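You operate a simulated robot arm through the tools that you are given. There is no shell and no other tool. Be economical: measure what you need, move in short steps, check, and stop when the job is done.

You run a simulated two-armed robot. Do the job below in one go: nothing can be reset, and whatever is moved stays where it is left.

Task
Hold the deep blue tote on the top of the wooden bench steady with one hand and put the tall billet from the bench top before the step rack in it with the other.

It is judged by the outcome, as a careful person would: the job done as asked, and still so three seconds after it is handed in. It fails if anything else is knocked over, pushed out of place, dropped, spilled or broken.

Robot
Two 6-joint arms with two-finger grippers on one trunk, on a base that drives. Base frame: it is fixed to the floor where the robot stands at the start and does not move with it; the origin is under the middle of the robot, x ahead of it, y to its left, z up; the surface under the hand at the start is at about z = 88. Units: cm, degrees, N and s.
The left shoulder is at the start at [3, 17.8, 103.8], the right one opposite. With the tool pointing down near the work surface each hand reaches from about 42 to 84 cm from the robot's upright axis, wherever it stands, measured 20 degrees to its own side. Places, roughly: deep blue tote [50, -225, 100]. Payload 2.54 kg a hand.
The tool frame of a hand sits at the grasp point between the pads (the TCP): z along the fingers, y along the line on which they close. The tips reach 3 cm beyond it. Largest opening 11.6 cm; the body of the gripper starts 9.5 cm behind the TCP.
Orientation is that of the tool frame in the base frame, as a unit quaternion [x, y, z, w]. With the fingers straight down and closing along the base's y, the tool's x points along the base's -x, its y along +y and its z along -z.

Tools
- The arms move only by the tool nudge_tool. It takes "left_motion", "right_motion" or both (then of equal length, played together; a hand with none holds still); each is text: rows parted by semicolons, each of 7 numbers parted by spaces: the turn, a rotation vector about the tool's x, y, z in degrees, then the shift along the tool's x, y, z in cm, then the gripper command, from -1 (shut) to 1 (fully open), values between in proportion. In form: ax ay az x y z claw; .... A call has 1 to 20 rows; each row shifts and turns the commanded pose from where the row before left it, along the tool's axes as they then stand. A row lasts 0.2 s, in which the tool goes at most 5 cm and 8.6 degrees; a call with a longer step from one row to the next is refused whole, and so is a gripper value outside its range. A pose out of reach is approached as far as the arm can. The call stops where the force on the tool passes 40 N (or 10 N more than at its start, if that is more) or the arm is blocked; 0.2 s more then pass. The fingers move at their own pace (about 15.3 cm/s each) and stop on an object; they squeeze with about 45 N. The grip force told is the motor's: it shows also when the fingers shut on nothing. Time passes only in rows, and 0.2 s behind the last, so rows that do not move let the fingers close. The reply holds the time, the measured pose of the TCP, the force on the tool along the base axes, the opening and the grip force, in the units named above and with some noise, with the torque about the TCP (base axes, N m) and any sound that the robot's microphone picked up.
- Cameras (640 x 400 px; columns grow to the right, rows downward): "scene" is now at [4.05, 0.68, 174.97]; the picture's right is [0.11, -0.99, 0.00], its down [-0.83, -0.09, -0.55] and it looks along [0.55, 0.06, -0.83] (base axes); focal length 268 px, centre (320, 200). "left" rides on the left gripper at [6.9, 1.5, -12.2] in its tool frame; the picture's right is [-0.21, 0.98, 0.00], its down [-0.83, -0.18, -0.53] and it looks along [-0.52, -0.11, 0.85] (tool axes); focal length 251 px, centre (320, 200). "right" rides on the right gripper at [6.9, -1.5, -12.2] in its tool frame; the picture's right is [0.21, 0.98, 0.00], its down [-0.83, 0.18, -0.53] and it looks along [-0.52, 0.11, 0.85] (tool axes); focal length 251 px, centre (320, 200). There is no depth. A picture from a camera that has moved, and an enlarged one, comes with that camera's place and axes in the base frame and with its lens.
- snapshot(camera): a new picture of that camera. The clock stands still meanwhile.
- move_column(by): slides the trunk up (or, below 0, down) by that many cm; the arms and the scene camera ride with it, the base frame stays. It gives what a move gives, with no picture.
- roll_base(legs): drives the robot by 1 to 6 legs, each [ahead, left, turn to the left] in cm, cm and degrees, along the robot's own axes; the way and the turn of a leg run together, so that a leg with both is an arc; at most 150 cm and 180 degrees a leg. The arms and the cameras ride along, it lands a little off, and it stops where it bumps. It gives what a move gives.
- turn_head(pan, tilt): turns the head with the scene camera to pan (to the left, within 143 degrees either way) and tilt (down, from -29 to 69), counted from straight ahead of the robot. It gives what a move gives.
- zoom(camera, box): a new picture of the part [left, top, right, bottom] of that camera's present view, enlarged. The clock stands still meanwhile.
- sign_off(): hands the job in; it is judged then, once.

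Work in short steps. Places have to be worked out from the pictures, the camera data and where the tool is seen: move nearer, look again, correct. Check each grasp and each placing, and mend what went wrong. You have 120 turns and 108 pictures in all, those below and enlarged ones among them. Open the grippers and draw the arms clear of the work before you hand the job in, unless the task says otherwise; then end with one line.

The tools are called after "Request:" as a command line: name --argument value ..., lists and objects as JSON in quotes. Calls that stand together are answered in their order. nudge_tool: Moves the arms, as the interface text tells. Its arguments: {"type":"object","properties":{"left_motion":{"type":"string"},"right_motion":{"type":"string"}},"required":[]} The other tools are called the same way: move_column (by) slides the trunk up or down; roll_base (legs) drives the base; turn_head (pan, tilt) turns the head that bears the scene camera; snapshot (camera) takes a picture; zoom (camera, box) takes an enlarged picture of a part of a camera's view; sign_off () hands the job in.

At the start:

```text
time_s: 0.0
left_ee_pos: [48.38, 32.72, 116.12]
left_tool_rot: [0.0, 1.0, 0.0, 0.0]
left_ft_force: [-0.4, -0.9, 0.1]
left_moment: [0.02, -0.01, 0.0]
left_width: 11.6
left_gripper_force: 0.1
right_ee_pos: [45.54, -9.02, 115.04]
right_tool_rot: [0.0, 1.0, 0.001, 0.0]
right_ft_force: [0.8, 0.5, 0.2]
right_moment: [-0.01, 0.01, 0.02]
right_width: 11.61
right_gripper_force: 0.1
trunk travel left (down, up): [-25.0, 29.0]
robot x, y, heading: [0.1, 0.33, 0.0]
head pan, tilt: [6.5, 56.6]
```

scene: 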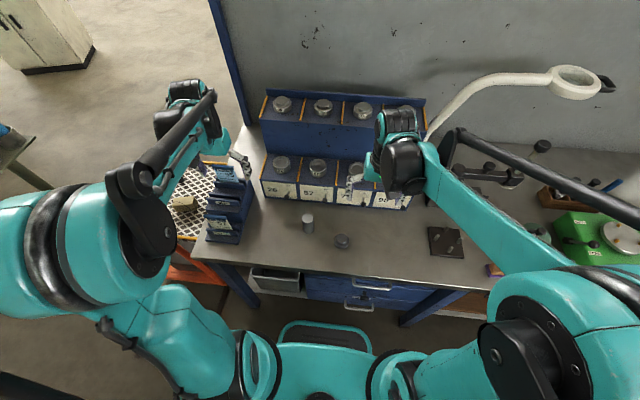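
right: 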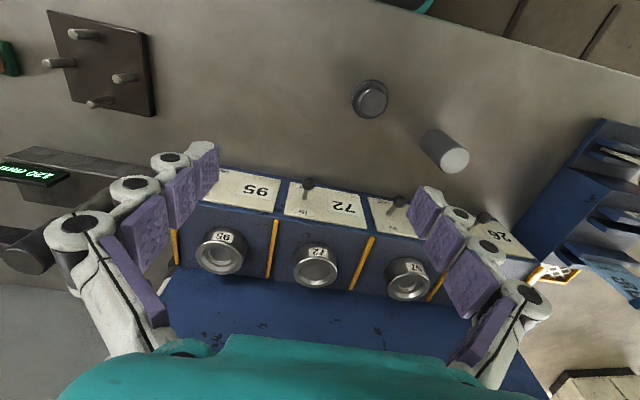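
left: 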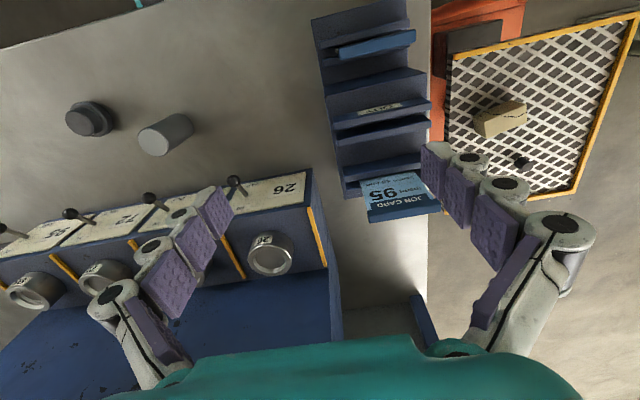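

The tall billet seems to be the cylinder near scene pixel (308,222), with a shorter one beside it. I enlarge the scene view to measure it.

Request:
zoom --camera "scene" --box '[240, 140, 400, 270]'

Request:
zoom --camera "left" --box '[40, 60, 240, 200]'

```text
3.08 times, centred on (320, 205) of scene
camera zoom: at [4.05, 0.68, 174.97], right [0.11, -0.99, 0.0], down [-0.83, -0.09, -0.55], along [0.55, 0.06, -0.83], focal length 826 px, centre (320, 185)
```

zoom: 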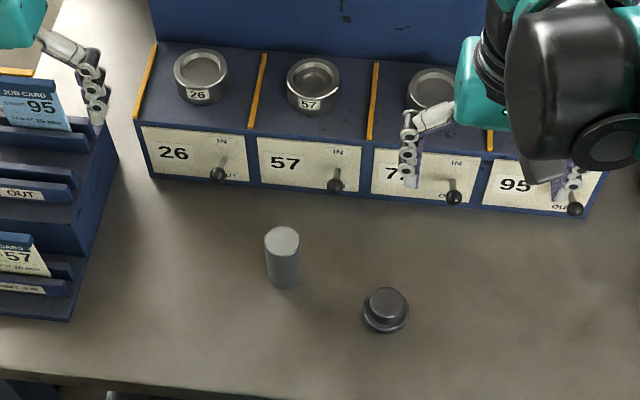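

```text
2.86 times, centred on (140, 130) of left
camera zoom: at [41.66, 33.93, 128.3], right [0.21, 0.98, 0.0], down [0.83, -0.18, 0.53], along [0.52, -0.11, -0.85], focal length 718 px, centre (834, 400)
```

zoom: 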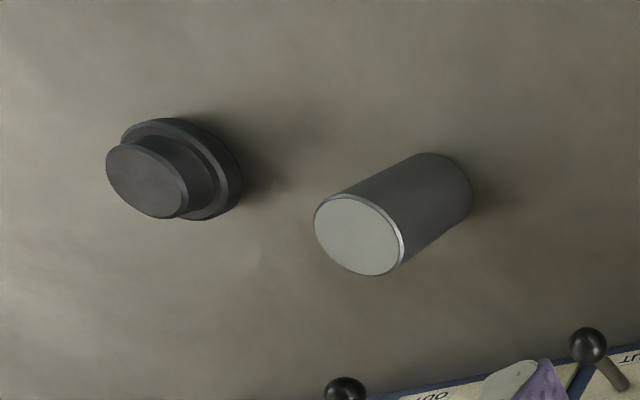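

The billet stands at about (48.4, 9.9), about 8 cm tall and 4 cm across. I look to the right for the tote and the way there before choosing hands.

Request:
turn_head --pan -75 --tilt 25

Request:
snapshot --camera "scene"

```text
time_s: 1.6
left_ee_pos: [48.41, 32.52, 116.07]
left_tool_rot: [-0.001, 1.0, 0.0, 0.001]
left_ft_force: [0.1, -0.4, -0.4]
left_moment: [-0.02, -0.02, -0.03]
left_width: 11.6
left_gripper_force: 0.0
right_ee_pos: [45.59, -9.04, 115.03]
right_tool_rot: [0.0, 1.0, 0.0, 0.0]
right_ft_force: [-0.1, -0.1, -0.7]
right_moment: [0.02, 0.01, 0.01]
right_width: 11.58
right_gripper_force: 0.0
trunk travel left (down, up): [-25.0, 29.0]
robot x, y, heading: [0.15, -0.13, -0.3]
head pan, tilt: [-75.0, 25.0]
```

```text
102 pictures are left
camera scene: at [-0.55, -9.01, 179.56], right [-0.97, -0.26, 0.0], down [-0.11, 0.41, -0.91], along [0.23, -0.88, -0.42], focal length 268 px, centre (320, 200)
```

scene: 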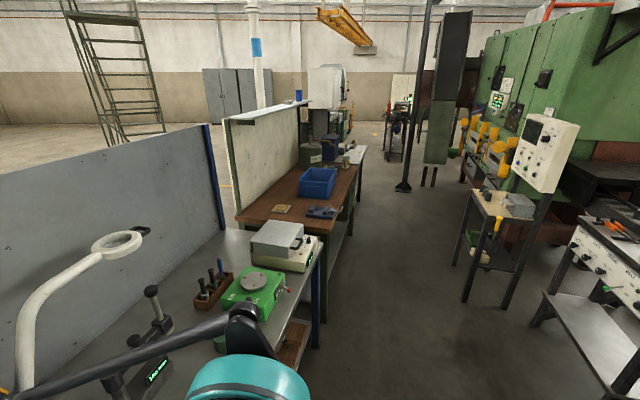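

The deep blue tote sits on the wooden bench beyond this one, and the aisle in front is clear. I enlarge it.

Request:
zoom --camera "scene" --box '[220, 130, 380, 230]'

```text
4.00 times, centred on (300, 180) of scene
camera zoom: at [-0.55, -9.01, 179.56], right [-0.97, -0.26, 0.0], down [-0.11, 0.41, -0.91], along [0.23, -0.88, -0.42], focal length 1074 px, centre (400, 280)
```

zoom: 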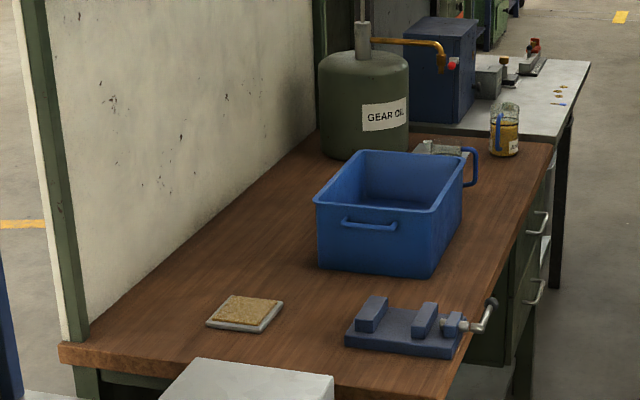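

I'll take the billet with the left hand, as the right can stay out of the way. The left hand goes above the billet at present height with a 7.5 cm opening, so it clears the short plug, and the right hand rises a bit.

Request:
nudge_tool --left_motion "0 0 0 0 -4 0 0.3; 0 0 0 0 -4 0 0.3; 0 0 0 0 -4 0 0.3; 0 0 0 0 -4 0 0.3; 0 0 0 0 -4 0 0.3; 0 0 0 0 -2.6 0 0.3; 0 0 0 0 0 0 0.3" --right_motion "0 0 0 0 -2 -2 1; 0 0 0 0 -2 -2 1; 0 0 0 0 -2 -2 1; 0 0 0 0 -2 -2 1; 0 0 0 0 0 0 1; 0 0 0 0 0 0 1; 0 0 0 0 0 0 1"

Request:
snapshot --camera "left"

```text
time_s: 3.1
left_ee_pos: [48.45, 9.88, 116.14]
left_tool_rot: [-0.001, 1.0, 0.0, 0.0]
left_ft_force: [-0.7, 0.4, -1.1]
left_moment: [-0.03, 0.01, 0.0]
left_width: 7.54
left_gripper_force: 0.1
right_ee_pos: [45.74, -17.06, 122.98]
right_tool_rot: [0.0, 1.0, -0.001, 0.0]
right_ft_force: [-0.4, -0.8, -1.1]
right_moment: [-0.04, 0.03, 0.01]
right_width: 11.58
right_gripper_force: 0.0
trunk travel left (down, up): [-25.0, 29.0]
robot x, y, heading: [0.36, 0.15, -0.1]
head pan, tilt: [-75.0, 25.0]
```

```text
100 pictures are left
camera left: at [41.63, 11.25, 128.34], right [0.21, 0.98, 0.0], down [0.83, -0.18, 0.53], along [0.52, -0.11, -0.85], focal length 251 px, centre (320, 200)
```

left: 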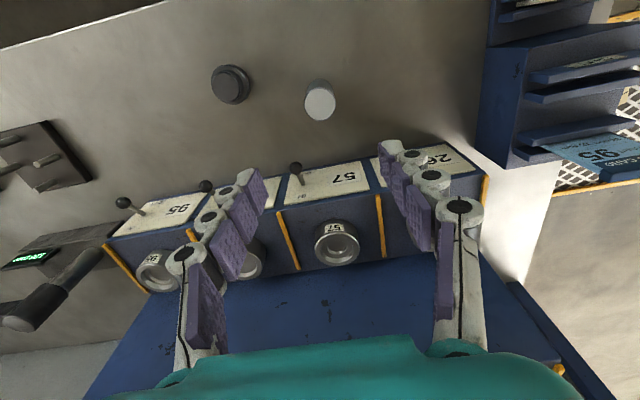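

The billet's top works out at (47.8, 10.0), nicely under the hand. I descend to grasp height z≈93.

Request:
nudge_tool --left_motion "0 0 0 0.3 0 3 0.3; 0 0 0 0 0 3 0.3; 0 0 0 0 0 3 0.3; 0 0 0 0 0 3 0.3; 0 0 0 0 0 3 0.3; 0 0 0 0 0 2 0.3; 0 0 0 0 0 0 0.3"

Request:
snapshot --camera "left"

```text
time_s: 4.8
left_ee_pos: [48.21, 9.89, 99.11]
left_tool_rot: [0.0, 1.0, 0.0, 0.0]
left_ft_force: [-0.6, -0.1, 0.3]
left_moment: [0.0, -0.02, -0.02]
left_width: 7.54
left_gripper_force: 0.1
right_ee_pos: [45.71, -17.16, 123.1]
right_tool_rot: [0.0, 1.0, 0.001, 0.0]
right_ft_force: [0.2, 0.1, 0.3]
right_moment: [-0.01, -0.03, -0.05]
right_width: 11.58
right_gripper_force: 0.0
trunk travel left (down, up): [-25.0, 29.0]
robot x, y, heading: [0.26, 0.12, -0.2]
head pan, tilt: [-75.0, 25.0]
```

```text
99 pictures are left
camera left: at [41.42, 11.16, 111.18], right [0.21, 0.98, 0.0], down [0.83, -0.18, 0.53], along [0.52, -0.11, -0.85], focal length 251 px, centre (320, 200)
```

left: 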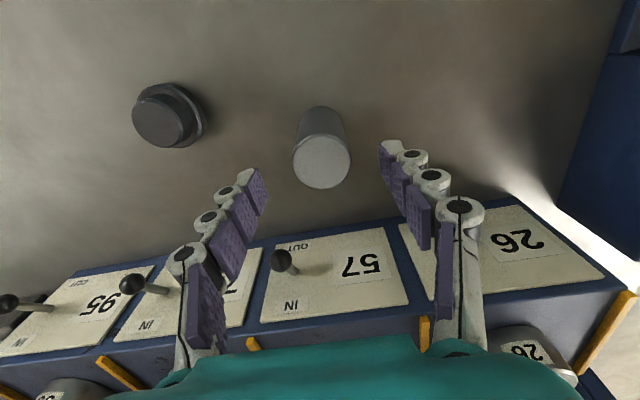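

Aligned: the top is at about (47.9, 9.8). I lower 6 cm, then close.

Request:
nudge_tool --left_motion "0 0 0 0.2 0 2 0.3; 0 0 0 0 0 2 0.3; 0 0 0 0 0 2 0.3; 0 0 0 0 0 0 0.3; 0 0 0 0 0 0 -1; 0 0 0 0 0 0 -1; 0 0 0 0 0 0 -1; 0 0 0 0 0 0 -1"

Request:
snapshot --camera "left"

```text
time_s: 6.5
left_ee_pos: [47.88, 9.97, 93.05]
left_tool_rot: [-0.001, 1.0, 0.0, 0.0]
left_ft_force: [-2.4, -1.0, 0.0]
left_moment: [0.05, 0.02, 0.03]
left_width: 3.86
left_gripper_force: 45.1
right_ee_pos: [45.64, -17.16, 123.17]
right_tool_rot: [0.001, 1.0, 0.0, 0.0]
right_ft_force: [-0.1, -0.7, -0.3]
right_moment: [-0.02, 0.0, 0.01]
right_width: 11.61
right_gripper_force: 0.0
trunk travel left (down, up): [-25.0, 29.0]
robot x, y, heading: [-0.28, -0.06, -0.1]
head pan, tilt: [-75.0, 25.0]
```

```text
98 pictures are left
camera left: at [41.06, 11.32, 105.31], right [0.21, 0.98, 0.0], down [0.83, -0.18, 0.53], along [0.52, -0.11, -0.85], focal length 251 px, centre (320, 200)
```

left: 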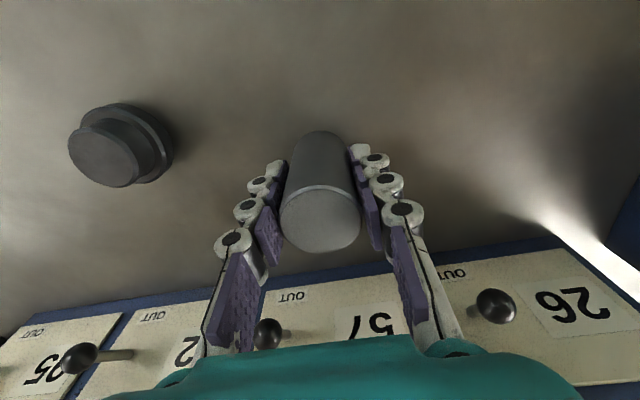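

The billet is gripped, 3.9 cm wide. I lift it straight up, well clear of the bench.

Request:
nudge_tool --left_motion "0 0 0 0 0 -1 -1; 0 0 0 0 0 -2 -1; 0 0 0 0 0 -3 -1; 0 0 0 0 0 -3 -1; 0 0 0 0 0 -3 -1; 0 0 0 0 0 -3 -1; 0 0 0 0 0 -3 -1; 0 0 0 0 0 -3 -1; 0 0 0 0 0 -3 -1; 0 0 0 0 0 -3 -1; 0 0 0 0 0 -3 -1; 0 0 0 0 0 0 -1"

Request:
turn_head --pan -20 --tilt 45

Request:
snapshot --camera "scene"

Request:
snapshot --camera "left"

```text
time_s: 9.2
left_ee_pos: [48.24, 9.84, 123.03]
left_tool_rot: [0.0, 1.0, 0.001, 0.0]
left_ft_force: [-0.6, -0.3, -8.3]
left_moment: [0.04, 0.04, -0.04]
left_width: 3.89
left_gripper_force: 45.4
right_ee_pos: [45.75, -17.11, 123.09]
right_tool_rot: [0.0, 1.0, 0.0, 0.001]
right_ft_force: [-0.3, 0.7, 0.6]
right_moment: [0.0, 0.04, -0.01]
right_width: 11.59
right_gripper_force: 0.1
trunk travel left (down, up): [-25.0, 29.0]
robot x, y, heading: [-0.11, -0.12, -0.1]
head pan, tilt: [-75.0, 25.0]
```

```text
time_s: 10.4
left_ee_pos: [48.01, 9.77, 123.08]
left_tool_rot: [0.0, 1.0, 0.0, 0.001]
left_ft_force: [0.2, -1.3, -7.7]
left_moment: [-0.04, 0.03, -0.01]
left_width: 3.9
left_gripper_force: 44.7
right_ee_pos: [45.73, -17.11, 123.02]
right_tool_rot: [0.001, 1.0, -0.001, 0.001]
right_ft_force: [-0.3, 0.7, 0.2]
right_moment: [-0.04, 0.01, 0.02]
right_width: 11.6
right_gripper_force: 0.0
trunk travel left (down, up): [-25.0, 29.0]
robot x, y, heading: [-0.16, -0.11, -0.2]
head pan, tilt: [-20.0, 45.0]
```

```text
97 pictures are left
camera scene: at [4.76, -2.9, 176.51], right [-0.34, -0.94, 0.0], down [-0.66, 0.24, -0.71], along [0.66, -0.24, -0.71], focal length 268 px, centre (320, 200)
```

scene: 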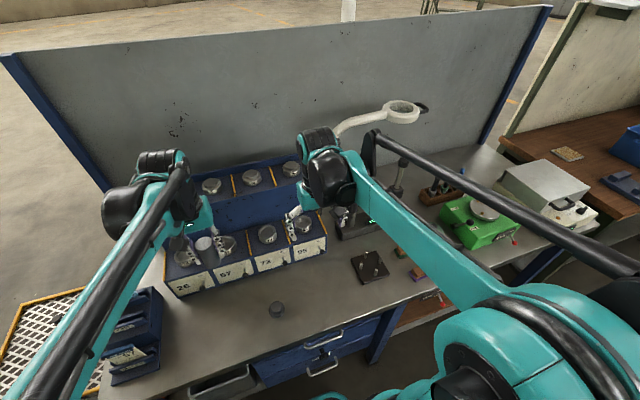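

```text
96 pictures are left
camera left: at [41.28, 11.18, 135.29], right [0.21, 0.98, 0.0], down [0.83, -0.18, 0.53], along [0.52, -0.11, -0.85], focal length 251 px, centre (320, 200)
```

left: 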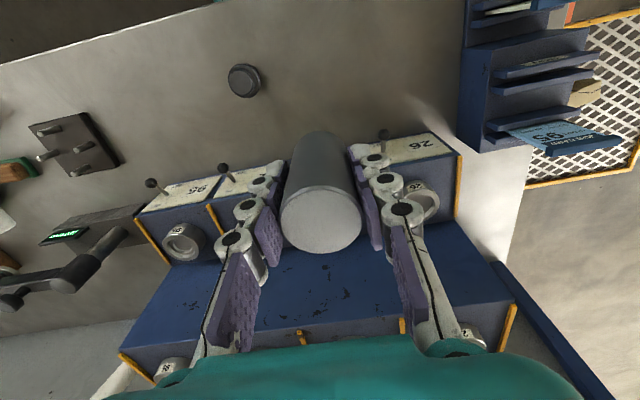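

The billet is lifted and firm, about 0.8 kg. Before backing out I look behind the robot.

Request:
turn_head --pan -143 --tilt 35

Request:
snapshot --camera "scene"

Request:
turn_head --pan -100 --tilt 30

Request:
snapshot --camera "scene"

```text
time_s: 12.4
left_ee_pos: [48.06, 9.78, 123.16]
left_tool_rot: [0.0, 1.0, 0.0, 0.0]
left_ft_force: [-0.3, 0.8, -8.0]
left_moment: [-0.03, 0.02, -0.01]
left_width: 3.88
left_gripper_force: 45.1
right_ee_pos: [45.82, -17.1, 123.06]
right_tool_rot: [0.0, 1.0, 0.0, 0.001]
right_ft_force: [0.7, -0.3, 0.8]
right_moment: [0.0, 0.02, 0.01]
right_width: 11.61
right_gripper_force: 0.0
trunk travel left (down, up): [-25.0, 29.0]
robot x, y, heading: [-0.08, 0.05, 0.2]
head pan, tilt: [-143.0, 35.0]
```

```text
95 pictures are left
camera scene: at [-9.9, -5.41, 177.99], right [-0.6, 0.8, 0.0], down [0.46, 0.35, -0.82], along [-0.65, -0.49, -0.57], focal length 268 px, centre (320, 200)
```

scene: 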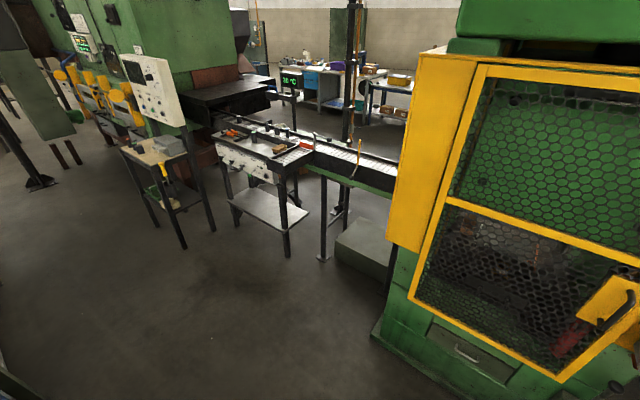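

```text
time_s: 13.5
left_ee_pos: [48.07, 9.76, 123.1]
left_tool_rot: [0.001, 1.0, 0.0, 0.0]
left_ft_force: [0.0, -0.4, -7.7]
left_moment: [-0.01, 0.01, -0.01]
left_width: 3.89
left_gripper_force: 45.3
right_ee_pos: [45.67, -17.1, 123.01]
right_tool_rot: [0.0, 1.0, -0.001, 0.0]
right_ft_force: [0.3, 1.0, -0.3]
right_moment: [0.04, 0.02, 0.03]
right_width: 11.61
right_gripper_force: 0.1
trunk travel left (down, up): [-25.0, 29.0]
robot x, y, heading: [0.09, -0.04, 0.2]
head pan, tilt: [-100.0, 30.0]
```

```text
94 pictures are left
camera scene: at [-4.45, -9.01, 178.77], right [-0.98, 0.17, 0.0], down [0.09, 0.49, -0.87], along [-0.15, -0.85, -0.5], focal length 268 px, centre (320, 200)
```

scene: 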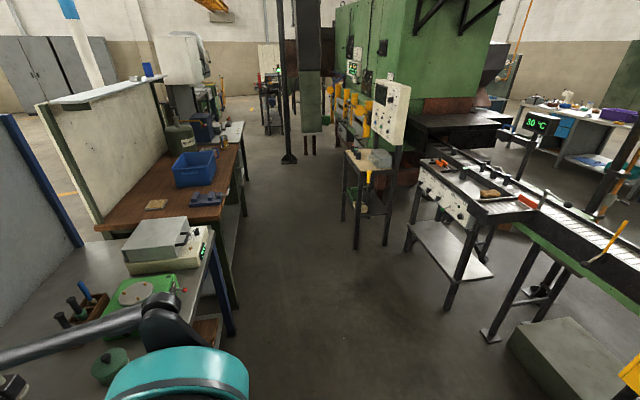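

The aisle is clear: the bench fronts are at x≈34 and the opposite tables start at x≈-78. I back out 28 cm and drive right in two legs.

Request:
roll_base --legs '[[-28, 0, 0], [0, -120, 0], [0, -95, 0]]'

Request:
turn_head --pan 0 --tilt 40

Request:
snapshot --camera "scene"

```text
time_s: 25.6
left_ee_pos: [19.14, -203.97, 123.09]
left_tool_rot: [0.008, 1.0, 0.0, 0.0]
left_ft_force: [0.4, -0.1, -7.3]
left_moment: [0.01, -0.03, 0.0]
left_width: 3.87
left_gripper_force: 44.6
right_ee_pos: [16.22, -230.74, 123.13]
right_tool_rot: [0.006, 1.0, -0.001, 0.0]
right_ft_force: [-0.3, -0.4, 0.8]
right_moment: [0.01, -0.03, 0.01]
right_width: 11.6
right_gripper_force: 0.2
trunk travel left (down, up): [-25.0, 29.0]
robot x, y, heading: [-29.28, -212.96, -0.8]
head pan, tilt: [-100.0, 30.0]
```

```text
time_s: 27.4
left_ee_pos: [19.05, -203.99, 123.09]
left_tool_rot: [0.007, 1.0, 0.001, 0.0]
left_ft_force: [1.0, 0.5, -7.6]
left_moment: [-0.02, 0.04, 0.03]
left_width: 3.87
left_gripper_force: 45.0
right_ee_pos: [16.25, -230.82, 123.1]
right_tool_rot: [0.007, 1.0, 0.0, 0.0]
right_ft_force: [-0.7, -0.4, 0.1]
right_moment: [0.02, -0.01, 0.04]
right_width: 11.63
right_gripper_force: 0.2
trunk travel left (down, up): [-25.0, 29.0]
robot x, y, heading: [-29.2, -213.16, -0.8]
head pan, tilt: [0.0, 40.0]
```

```text
93 pictures are left
camera scene: at [-23.54, -213.2, 177.23], right [-0.01, -1.0, 0.0], down [-0.64, 0.01, -0.77], along [0.77, -0.01, -0.64], focal length 268 px, centre (320, 200)
```

scene: 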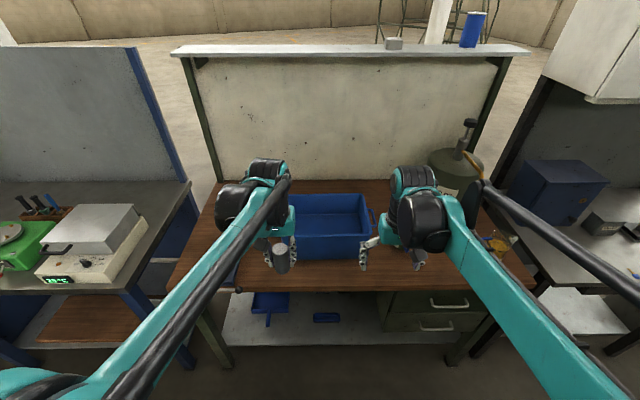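

The tote is between the hands. I enlarge it to measure.

Request:
zoom --camera "scene" --box '[220, 150, 420, 300]'

Request:
snapshot --camera "right"

Request:
snapshot --camera "left"

```text
2.67 times, centred on (320, 225) of scene
camera zoom: at [-23.54, -213.2, 177.23], right [-0.01, -1.0, 0.0], down [-0.64, 0.01, -0.77], along [0.77, -0.01, -0.64], focal length 716 px, centre (320, 133)
```

zoom: 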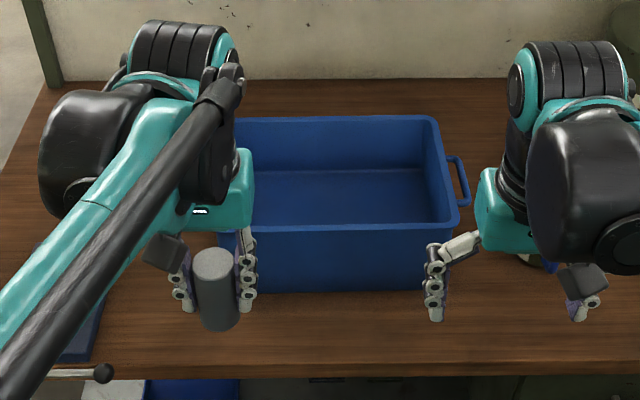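

```text
91 pictures are left
camera right: at [9.4, -232.21, 135.28], right [-0.2, 0.98, 0.0], down [0.83, 0.17, 0.53], along [0.52, 0.11, -0.85], focal length 251 px, centre (320, 200)
```

right: 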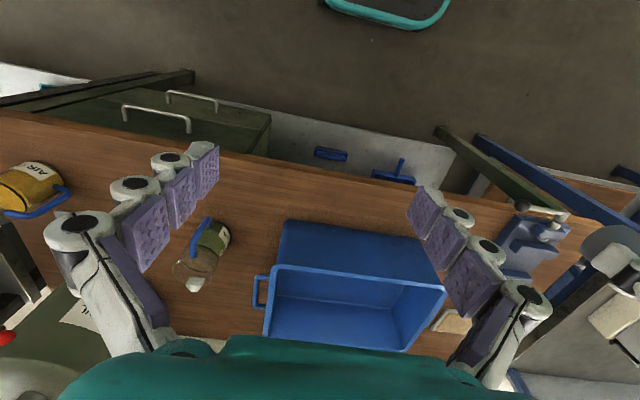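

```text
90 pictures are left
camera left: at [12.27, -202.41, 135.29], right [0.23, 0.97, 0.0], down [0.82, -0.19, 0.53], along [0.52, -0.12, -0.85], focal length 251 px, centre (320, 200)
```

left: 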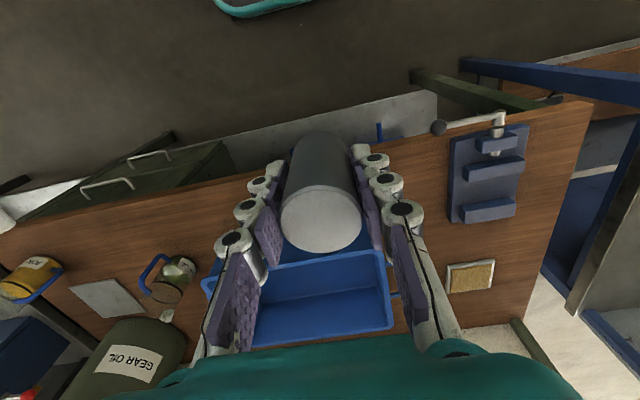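

Triangulating: tote rim at z≈99, x from 48.7 to 74, y from -234 to -197, with handles on the y ends. The bench top is at about 82. The right hand will grip the front wall, closing along x, so I turn it -90° about its tool z here in free space.

Request:
nudge_tool --right_motion "0 0 -8.2 0 0 0 1; 0 0 -8.2 0 0 0 1; 0 0 -8.2 0 0 0 1; 0 0 -8.2 0 0 0 1; 0 0 -8.2 0 0 0 1; 0 0 -8.2 0 0 0 1; 0 0 -8.2 0 0 0 1; 0 0 -8.2 0 0 0 1; 0 0 -8.2 0 0 0 1; 0 0 -8.2 0 0 0 1; 0 0 -8 0 0 0 1; 0 0 0 0 0 0 1"

Request:
snapshot --camera "scene"

```text
time_s: 30.0
left_ee_pos: [19.04, -203.95, 123.06]
left_tool_rot: [0.007, 1.0, 0.0, 0.0]
left_ft_force: [0.2, 0.3, -7.9]
left_moment: [0.01, -0.02, -0.01]
left_width: 3.86
left_gripper_force: 44.7
right_ee_pos: [16.24, -230.84, 123.13]
right_tool_rot: [-0.703, 0.711, 0.0, -0.001]
right_ft_force: [-0.2, -0.6, -0.1]
right_moment: [0.0, -0.07, -0.04]
right_width: 11.61
right_gripper_force: 0.0
trunk travel left (down, up): [-25.0, 29.0]
robot x, y, heading: [-29.05, -213.22, -0.6]
head pan, tilt: [0.0, 40.0]
```

```text
89 pictures are left
camera scene: at [-23.55, -213.19, 177.23], right [-0.01, -1.0, 0.0], down [-0.64, 0.01, -0.77], along [0.77, -0.01, -0.64], focal length 268 px, centre (320, 200)
```

scene: 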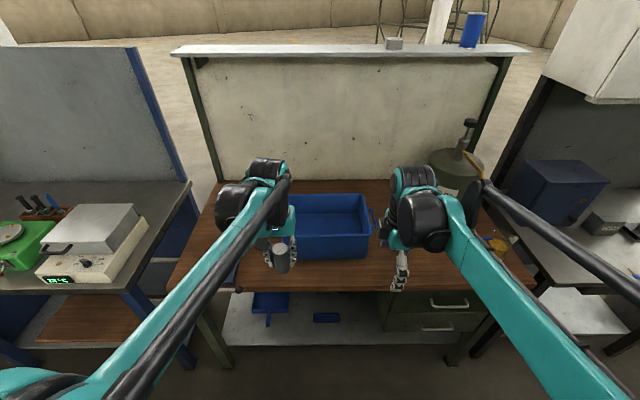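

The right hand is turned. Now I drive ahead 29 cm with a slight heading correction; the hands stay well above rim height.

Request:
roll_base --legs '[[20, 0, 0.7], [9, -2, 0]]'

Request:
turn_head --pan 0 --tilt 52

Request:
snapshot --camera "scene"

Request:
snapshot --camera "right"

Request:
snapshot --camera "left"

```text
time_s: 32.3
left_ee_pos: [47.85, -205.45, 123.03]
left_tool_rot: [0.0, 1.0, 0.0, -0.002]
left_ft_force: [1.0, -0.5, -8.5]
left_moment: [-0.01, 0.06, -0.01]
left_width: 3.86
left_gripper_force: 44.9
right_ee_pos: [45.49, -232.37, 123.14]
right_tool_rot: [-0.706, 0.708, 0.0, -0.001]
right_ft_force: [0.2, 0.0, -0.3]
right_moment: [0.01, 0.07, 0.03]
right_width: 11.58
right_gripper_force: 0.1
trunk travel left (down, up): [-25.0, 29.0]
robot x, y, heading: [-0.24, -214.9, -0.1]
head pan, tilt: [0.0, 40.0]
```

```text
time_s: 33.0
left_ee_pos: [47.7, -205.37, 122.96]
left_tool_rot: [0.001, 1.0, 0.0, 0.0]
left_ft_force: [-0.5, 0.4, -7.2]
left_moment: [-0.02, 0.0, 0.01]
left_width: 3.85
left_gripper_force: 45.2
right_ee_pos: [45.3, -232.33, 123.13]
right_tool_rot: [-0.706, 0.708, 0.0, 0.001]
right_ft_force: [-0.6, 0.6, 0.1]
right_moment: [0.0, -0.03, 0.01]
right_width: 11.59
right_gripper_force: 0.0
trunk travel left (down, up): [-25.0, 29.0]
robot x, y, heading: [-0.15, -215.13, -0.2]
head pan, tilt: [0.0, 52.0]
```

```text
88 pictures are left
camera scene: at [4.25, -215.25, 175.55], right [0.0, -1.0, 0.0], down [-0.79, 0.0, -0.62], along [0.62, 0.0, -0.79], focal length 268 px, centre (320, 200)
```

scene: 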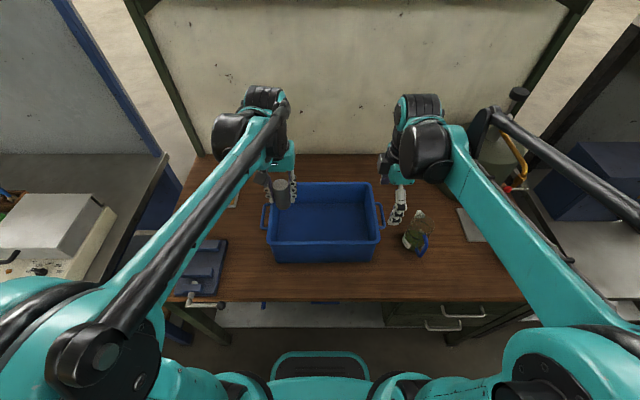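

```text
87 pictures are left
camera right: at [46.91, -239.27, 135.34], right [-0.98, -0.21, 0.0], down [-0.18, 0.83, 0.53], along [-0.11, 0.52, -0.85], focal length 251 px, centre (320, 200)
```

right: 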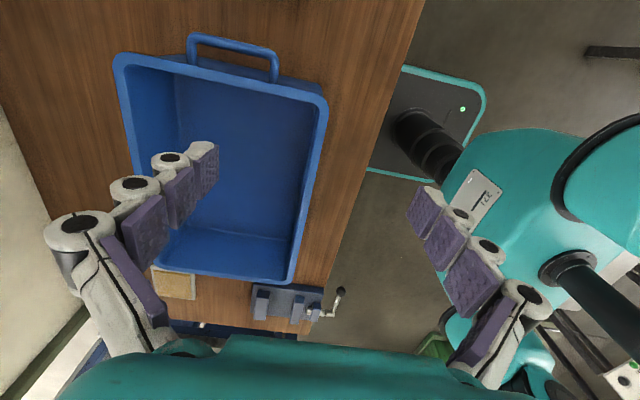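

```text
86 pictures are left
camera left: at [40.92, -204.01, 135.29], right [0.22, 0.98, 0.0], down [0.83, -0.18, 0.53], along [0.52, -0.12, -0.85], focal length 251 px, centre (320, 200)
```

left: 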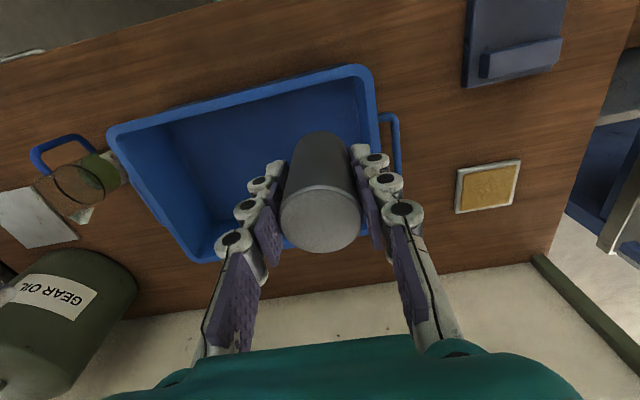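

All of the tote is in view now. The hand cameras put the front rim nearer x≈45 and the scene view about 47, so I enlarge for finer readings.

Request:
zoom --camera "scene" --box '[240, 165, 440, 290]'

Request:
zoom --camera "right" --box '[90, 20, 410, 220]'

```text
3.20 times, centred on (340, 228) of scene
camera zoom: at [4.25, -215.25, 175.55], right [0.0, -1.0, 0.0], down [-0.79, 0.0, -0.62], along [0.62, 0.0, -0.79], focal length 859 px, centre (256, 112)
```

zoom: 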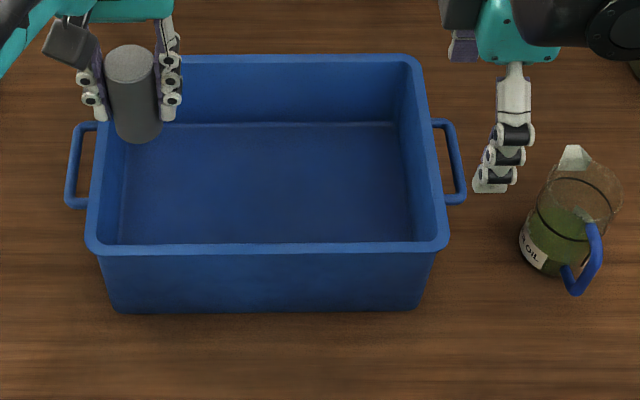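

```text
2.00 times, centred on (250, 120) of right
camera zoom: at [46.91, -239.27, 135.34], right [-0.98, -0.21, 0.0], down [-0.18, 0.83, 0.53], along [-0.11, 0.52, -0.85], focal length 503 px, centre (460, 360)
```

zoom: 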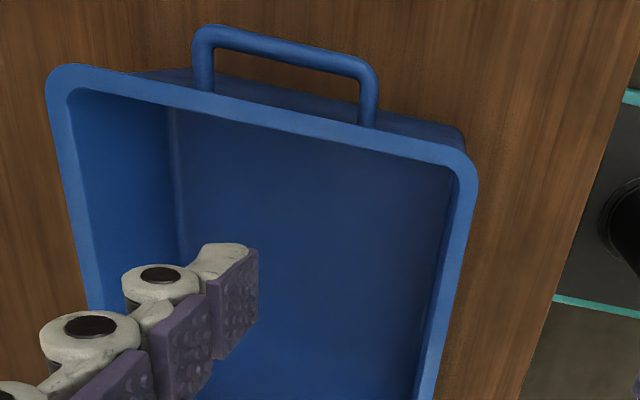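

Combining the views, the front rim is at x≈44.5 to 45.4, rim z≈103, y from -234 to -199, and the bench top is at about 88. I move the right hand to y≈-225 and lower it until the tips are just above the rim.

Request:
nudge_tool --right_motion "0 0 0 -2.5 0 0 1; 0 0 0 -2.5 0 0 1; 0 0 0 -2.4 0 0 1; 0 0 0 0 0 3 1; 0 0 0 0 0 3 1; 0 0 0 0 0 3 1; 0 0 0 0 0 3 1; 0 0 0 0 0 1 1; 0 0 0 0 0 0 1"

Request:
snapshot --camera "right"

Request:
zoom --camera "scene" --box '[240, 165, 440, 290]'

```text
time_s: 35.0
left_ee_pos: [47.82, -205.35, 123.1]
left_tool_rot: [0.001, 1.0, 0.001, 0.0]
left_ft_force: [-0.1, -0.1, -8.5]
left_moment: [0.01, -0.02, -0.01]
left_width: 3.87
left_gripper_force: 45.0
right_ee_pos: [45.35, -224.89, 110.0]
right_tool_rot: [-0.707, 0.708, 0.0, 0.0]
right_ft_force: [-0.6, 0.5, 0.0]
right_moment: [0.0, -0.02, -0.01]
right_width: 11.56
right_gripper_force: 0.0
trunk travel left (down, up): [-25.0, 29.0]
robot x, y, heading: [-0.14, -215.2, -0.2]
head pan, tilt: [0.0, 52.0]
```

```text
83 pictures are left
camera right: at [46.99, -231.88, 122.21], right [-0.98, -0.21, 0.0], down [-0.18, 0.83, 0.53], along [-0.11, 0.52, -0.85], focal length 251 px, centre (320, 200)
```

right: 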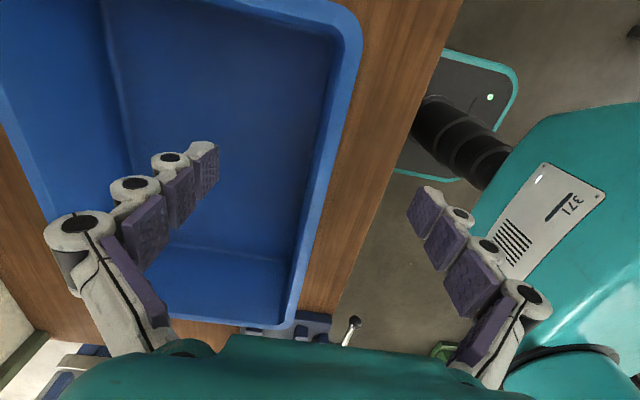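

```text
3.20 times, centred on (340, 228) of scene
camera zoom: at [4.3, -215.27, 175.55], right [0.0, -1.0, 0.0], down [-0.79, 0.0, -0.62], along [0.62, 0.0, -0.79], focal length 859 px, centre (256, 112)
```

zoom: 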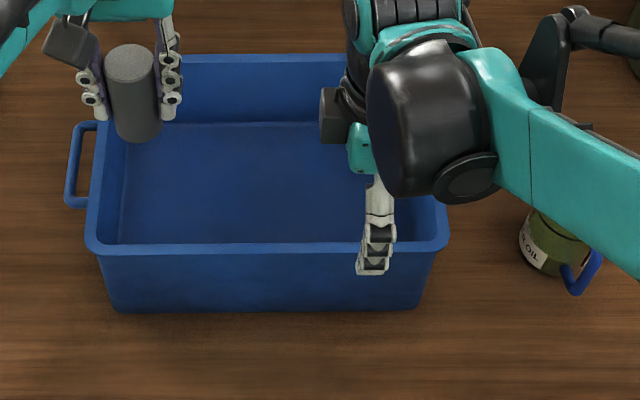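

At y≈-224 the rim spans x≈43.9 to 45.3, so I centre the hand at x≈44.6 and lower 8 cm, straddling the wall.

Request:
nudge_tool --right_motion "0 0 0 0 0.7 0 1; 0 0 0 0 0 2 1; 0 0 0 0 0 2 1; 0 0 0 0 0 2 1; 0 0 0 0 0 2 1; 0 0 0 0 0 0 1"

Request:
snapshot --camera "right"

Request:
zoom --camera "scene" --box '[240, 165, 440, 290]'

```text
time_s: 36.5
left_ee_pos: [47.74, -205.35, 123.03]
left_tool_rot: [0.002, 1.0, 0.0, 0.0]
left_ft_force: [-0.1, 0.0, -7.5]
left_moment: [-0.01, 0.01, -0.03]
left_width: 3.86
left_gripper_force: 44.7
right_ee_pos: [44.47, -224.97, 102.08]
right_tool_rot: [-0.707, 0.707, 0.0, 0.0]
right_ft_force: [0.1, 0.3, -0.6]
right_moment: [0.01, 0.03, 0.01]
right_width: 11.6
right_gripper_force: 0.2
trunk travel left (down, up): [-25.0, 29.0]
robot x, y, heading: [-0.58, -214.98, -0.2]
head pan, tilt: [0.0, 52.0]
```

```text
81 pictures are left
camera right: at [46.07, -231.95, 114.32], right [-0.98, -0.21, 0.0], down [-0.18, 0.83, 0.53], along [-0.11, 0.52, -0.85], focal length 251 px, centre (320, 200)
```

right: 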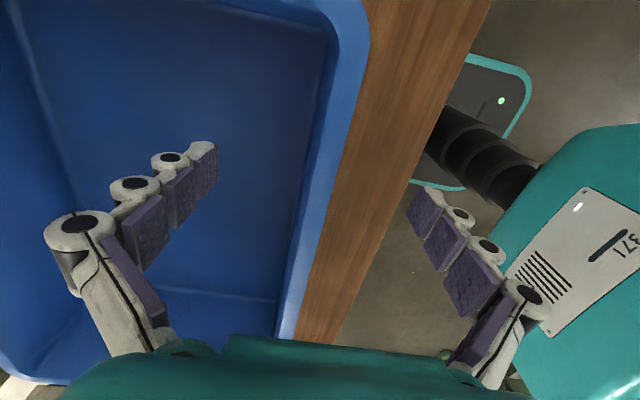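

```text
3.20 times, centred on (340, 228) of scene
camera zoom: at [4.23, -215.26, 175.55], right [0.0, -1.0, 0.0], down [-0.79, 0.0, -0.62], along [0.62, 0.0, -0.79], focal length 859 px, centre (256, 112)
```

zoom: 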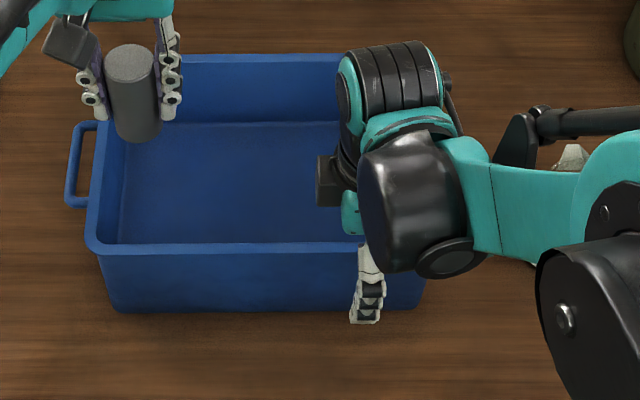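

The rim lies right at the TCP's projection, centred between the pads. I go 1 cm lower and close on the wall.

Request:
nudge_tool --right_motion "0 0 0 0 0 1 1; 0 0 0 0 0 0 0.5; 0 0 0 0 0 0 0; 0 0 0 0 0 0 -0.5; 0 0 0 0 0 0 -1; 0 0 0 0 0 0 -1; 0 0 0 0 0 0 -1"

Request:
snapshot --camera "right"

Request:
zoom --camera "scene" --box '[240, 165, 440, 290]'

```text
time_s: 38.0
left_ee_pos: [47.76, -205.46, 123.11]
left_tool_rot: [0.001, 1.0, 0.0, 0.0]
left_ft_force: [0.0, -0.9, -7.4]
left_moment: [0.0, 0.01, -0.03]
left_width: 3.87
left_gripper_force: 45.2
right_ee_pos: [44.62, -224.96, 101.19]
right_tool_rot: [-0.706, 0.708, 0.0, 0.001]
right_ft_force: [-1.0, 0.3, -0.7]
right_moment: [0.1, 0.03, 0.1]
right_width: 0.61
right_gripper_force: 33.3
trunk travel left (down, up): [-25.0, 29.0]
robot x, y, heading: [-0.37, -215.32, -0.3]
head pan, tilt: [0.0, 52.0]
```

```text
79 pictures are left
camera right: at [46.14, -231.95, 113.34], right [-0.98, -0.21, 0.0], down [-0.18, 0.83, 0.53], along [-0.11, 0.52, -0.85], focal length 251 px, centre (320, 200)
```

right: 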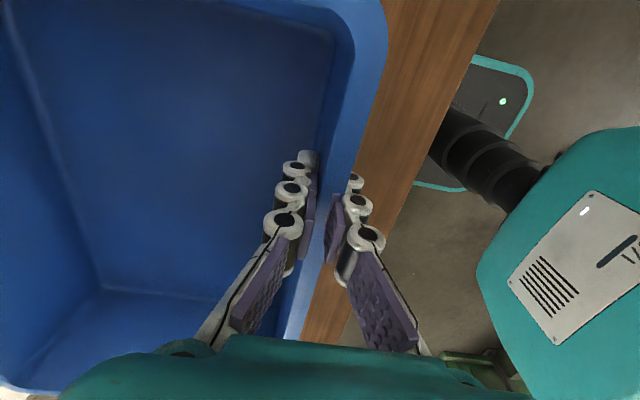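

```text
3.20 times, centred on (340, 228) of scene
camera zoom: at [4.31, -215.27, 175.54], right [0.0, -1.0, 0.0], down [-0.79, 0.0, -0.62], along [0.62, 0.0, -0.79], focal length 859 px, centre (256, 112)
```

zoom: 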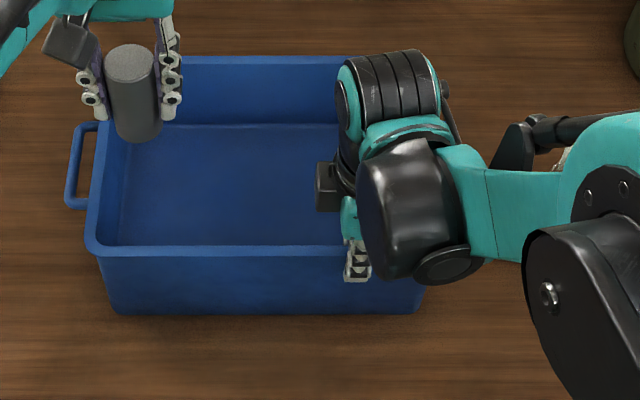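

The wall is held firmly and the tote barely moved. Now I bring the billet over the tote's interior at about (58, -210), still high.

Request:
nudge_tool --left_motion "0 0 0 -2.5 -1.1 0 -1; 0 0 0 -2.5 -1.1 0 -1; 0 0 0 -2.5 -1.2 0 -1; 0 0 0 -2.5 -1.2 0 -1; 0 0 0 0 0 0 -1; 0 0 0 0 0 2 -1; 0 0 0 0 0 2 -1; 0 0 0 0 0 2 -1; 0 0 0 0 0 2 -1; 0 0 0 0 0 0 -1"

Request:
snapshot --camera "scene"

Request:
snapshot --camera "left"

```text
time_s: 40.2
left_ee_pos: [57.91, -210.05, 115.11]
left_tool_rot: [0.001, 1.0, 0.0, 0.001]
left_ft_force: [-0.2, 0.2, -7.0]
left_moment: [0.01, -0.01, 0.01]
left_width: 3.86
left_gripper_force: 44.8
right_ee_pos: [44.52, -225.06, 101.08]
right_tool_rot: [-0.706, 0.708, 0.0, 0.0]
right_ft_force: [-1.3, 0.2, -0.1]
right_moment: [0.07, 0.01, 0.05]
right_width: 0.61
right_gripper_force: 33.2
trunk travel left (down, up): [-25.0, 29.0]
robot x, y, heading: [-0.49, -215.28, -0.2]
head pan, tilt: [0.0, 52.0]
```

```text
77 pictures are left
camera scene: at [4.32, -215.28, 175.55], right [0.0, -1.0, 0.0], down [-0.79, 0.0, -0.62], along [0.62, 0.0, -0.79], focal length 268 px, centre (320, 200)
```

scene: 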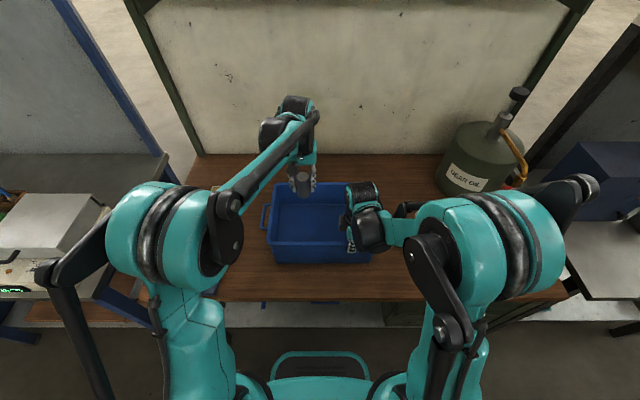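

```text
76 pictures are left
camera left: at [51.03, -208.72, 127.29], right [0.22, 0.98, 0.0], down [0.83, -0.18, 0.53], along [0.52, -0.12, -0.85], focal length 251 px, centre (320, 200)
```

left: 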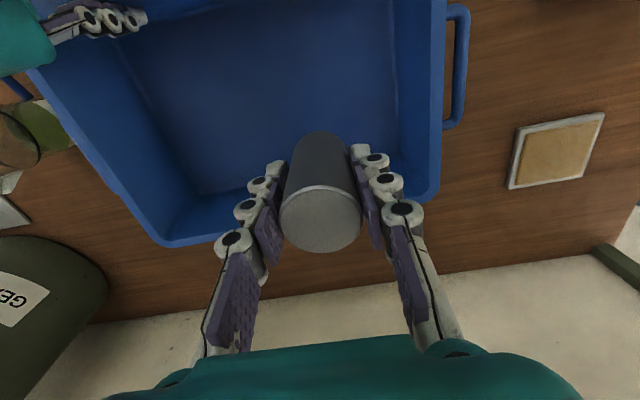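

There is good clearance to all walls. I shift 1.5 cm back toward the middle and descend to about 2.5 cm above the tote's floor.

Request:
nudge_tool --left_motion "0 0 0 1.5 0 0 -1; 0 0 0 0 0 2 -1; 0 0 0 0 0 2 -1; 0 0 0 0 0 2 -1; 0 0 0 0 0 2 -1; 0 0 0 0 0 2 -1; 0 0 0 0 0 2 -1; 0 0 0 0 0 2 -1; 0 0 0 0 0 2 -1; 0 0 0 0 0 1 -1; 0 0 0 0 0 0 -1"

Request:
snapshot --camera "left"

```text
time_s: 42.6
left_ee_pos: [56.21, -210.04, 98.01]
left_tool_rot: [0.001, 1.0, 0.0, 0.0]
left_ft_force: [0.4, 0.6, -8.3]
left_moment: [0.02, 0.03, -0.02]
left_width: 3.84
left_gripper_force: 45.3
right_ee_pos: [44.55, -224.93, 101.06]
right_tool_rot: [-0.707, 0.708, 0.0, 0.0]
right_ft_force: [-1.5, -0.1, 0.1]
right_moment: [-0.04, 0.02, 0.09]
right_width: 0.6
right_gripper_force: 33.4
trunk travel left (down, up): [-25.0, 29.0]
robot x, y, heading: [-0.17, -214.94, -0.2]
head pan, tilt: [0.0, 52.0]
```

```text
75 pictures are left
camera left: at [49.34, -208.68, 110.21], right [0.22, 0.98, 0.0], down [0.83, -0.18, 0.53], along [0.52, -0.12, -0.85], focal length 251 px, centre (320, 200)
```

left: 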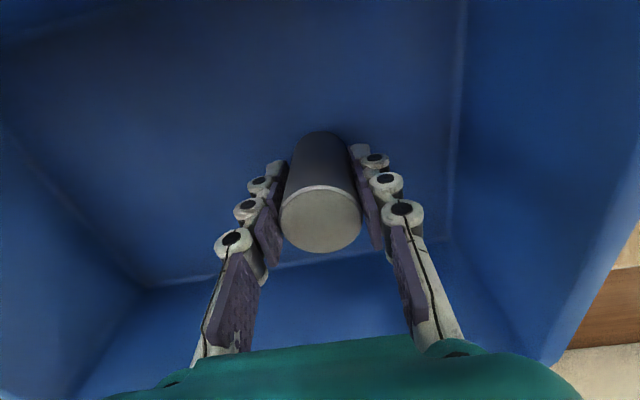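

Inside with clearance. I lower in small steps, watching the vertical force for contact.

Request:
nudge_tool --left_motion "0 0 0 0 0 0.7 -1; 0 0 0 0 0 0.7 -1; 0 0 0 0 0 0.7 -1; 0 0 0 0 0 0.4 -1; 0 0 0 0 0 0 -1"

```text
time_s: 43.9
left_ee_pos: [56.15, -210.08, 95.77]
left_tool_rot: [0.001, 1.0, 0.0, 0.001]
left_ft_force: [-0.7, 1.1, 33.8]
left_moment: [0.01, 0.0, -0.01]
left_width: 3.87
left_gripper_force: 45.5
right_ee_pos: [44.45, -225.07, 101.23]
right_tool_rot: [-0.706, 0.708, 0.0, 0.001]
right_ft_force: [7.3, 4.1, -1.5]
right_moment: [0.28, -0.15, -0.07]
right_width: 0.59
right_gripper_force: 33.5
trunk travel left (down, up): [-25.0, 29.0]
robot x, y, heading: [-0.64, -215.14, -0.0]
head pan, tilt: [0.0, 52.0]
```

The billet touched the tote's floor at TCP z≈95.8 with 34 N. I ease up slightly to take the load off, then check.

Request:
nudge_tool --left_motion "0 0 0 0 0 -0.15 -1; 0 0 0 0 0 0 -1"

```text
time_s: 44.5
left_ee_pos: [56.16, -209.94, 95.7]
left_tool_rot: [0.001, 1.0, -0.001, 0.001]
left_ft_force: [-0.3, -0.7, -7.9]
left_moment: [0.0, 0.03, -0.03]
left_width: 3.9
left_gripper_force: 45.5
right_ee_pos: [44.45, -224.98, 101.16]
right_tool_rot: [-0.706, 0.708, 0.0, 0.0]
right_ft_force: [3.3, 2.3, 29.7]
right_moment: [0.51, -0.11, -0.07]
right_width: 0.62
right_gripper_force: 33.4
trunk travel left (down, up): [-25.0, 29.0]
robot x, y, heading: [-0.37, -215.11, -0.2]
head pan, tilt: [0.0, 52.0]
```

The left hand carries the weight again but the right now reads 30 N vertically, so I let it settle and read once more.

Request:
nudge_tool --left_motion "0 0 0 0 0 0 -1; 0 0 0 0 0 0 -1" --right_motion "0 0 0 0 0 0 -1; 0 0 0 0 0 0 -1"

Request:
zoom --camera "scene" --box '[240, 165, 440, 290]'

Request:
snapshot --camera "right"

```text
time_s: 45.0
left_ee_pos: [56.11, -210.05, 95.86]
left_tool_rot: [0.001, 1.0, -0.001, 0.0]
left_ft_force: [0.3, -0.1, -7.9]
left_moment: [-0.03, -0.01, -0.02]
left_width: 3.88
left_gripper_force: 45.3
right_ee_pos: [44.47, -225.06, 101.15]
right_tool_rot: [-0.707, 0.708, -0.001, 0.0]
right_ft_force: [3.2, 1.8, 33.0]
right_moment: [0.05, -0.12, -0.08]
right_width: 0.62
right_gripper_force: 33.3
trunk travel left (down, up): [-25.0, 29.0]
robot x, y, heading: [-0.2, -215.13, -0.0]
head pan, tilt: [0.0, 52.0]
```

```text
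3.20 times, centred on (340, 228) of scene
camera zoom: at [4.09, -215.18, 175.56], right [0.0, -1.0, 0.0], down [-0.79, 0.0, -0.62], along [0.62, 0.0, -0.79], focal length 859 px, centre (256, 112)
```

zoom: 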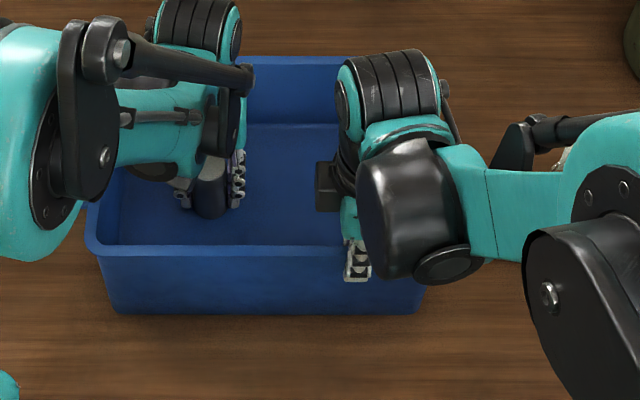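

```text
73 pictures are left
camera right: at [46.02, -231.9, 113.44], right [-0.98, -0.21, 0.0], down [-0.18, 0.83, 0.53], along [-0.11, 0.52, -0.85], focal length 251 px, centre (320, 200)
```

right: 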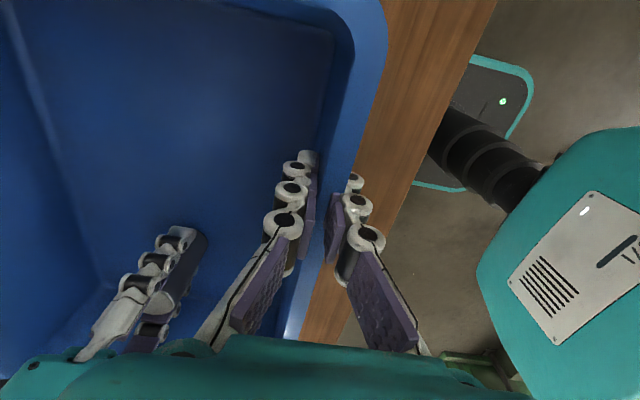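

The right hand is just pressing down on the tote wall, a stiff 0.1 cm offset. I relieve it by 0.1 cm and lower the billet a hair to touch the floor.

Request:
nudge_tool --left_motion "0 0 0 0 0 0.05 -1; 0 0 0 0 0 0 -1" --right_motion "0 0 0 0 0 -0.1 -1; 0 0 0 0 0 0 -1"

```text
time_s: 45.6
left_ee_pos: [56.26, -209.96, 95.77]
left_tool_rot: [0.001, 1.0, -0.001, 0.001]
left_ft_force: [-1.6, 0.3, 2.9]
left_moment: [-0.02, -0.14, 0.07]
left_width: 3.88
left_gripper_force: 45.0
right_ee_pos: [44.57, -225.05, 101.31]
right_tool_rot: [-0.706, 0.708, 0.0, 0.0]
right_ft_force: [-0.9, 1.9, -0.2]
right_moment: [-0.83, 0.01, 0.05]
right_width: 0.62
right_gripper_force: 33.4
trunk travel left (down, up): [-25.0, 29.0]
robot x, y, heading: [-0.32, -215.58, 0.0]
head pan, tilt: [0.0, 52.0]
```

Both are relaxed now, and the billet rests lightly on the floor of the tote. I open the left fingers to about 7 cm.

Request:
nudge_tool --left_motion "0 0 0 0 0 0 -0.2; 0 0 0 0 0 0 0; 0 0 0 0 0 0 0.2; 0 0 0 0 0 0 0.2"

Request:
snapshot --camera "left"

```text
time_s: 46.6
left_ee_pos: [56.22, -210.07, 95.75]
left_tool_rot: [0.001, 1.0, 0.0, 0.0]
left_ft_force: [-0.8, 0.2, -0.5]
left_moment: [-0.06, 0.0, -0.02]
left_width: 6.93
left_gripper_force: 0.1
right_ee_pos: [44.57, -224.88, 101.22]
right_tool_rot: [-0.706, 0.709, -0.001, 0.0]
right_ft_force: [-2.0, -2.5, -1.4]
right_moment: [-0.45, 0.07, 0.01]
right_width: 0.62
right_gripper_force: 33.3
trunk travel left (down, up): [-25.0, 29.0]
robot x, y, heading: [-0.83, -215.24, 0.1]
head pan, tilt: [0.0, 52.0]
```

```text
72 pictures are left
camera left: at [49.43, -208.69, 107.96], right [0.22, 0.98, 0.0], down [0.83, -0.18, 0.53], along [0.52, -0.12, -0.85], focal length 251 px, centre (320, 200)
```

left: 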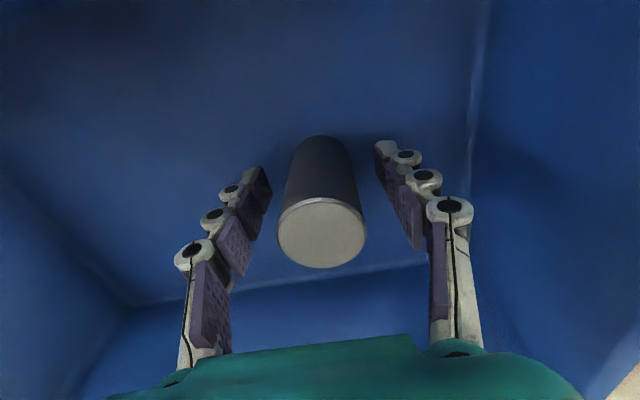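

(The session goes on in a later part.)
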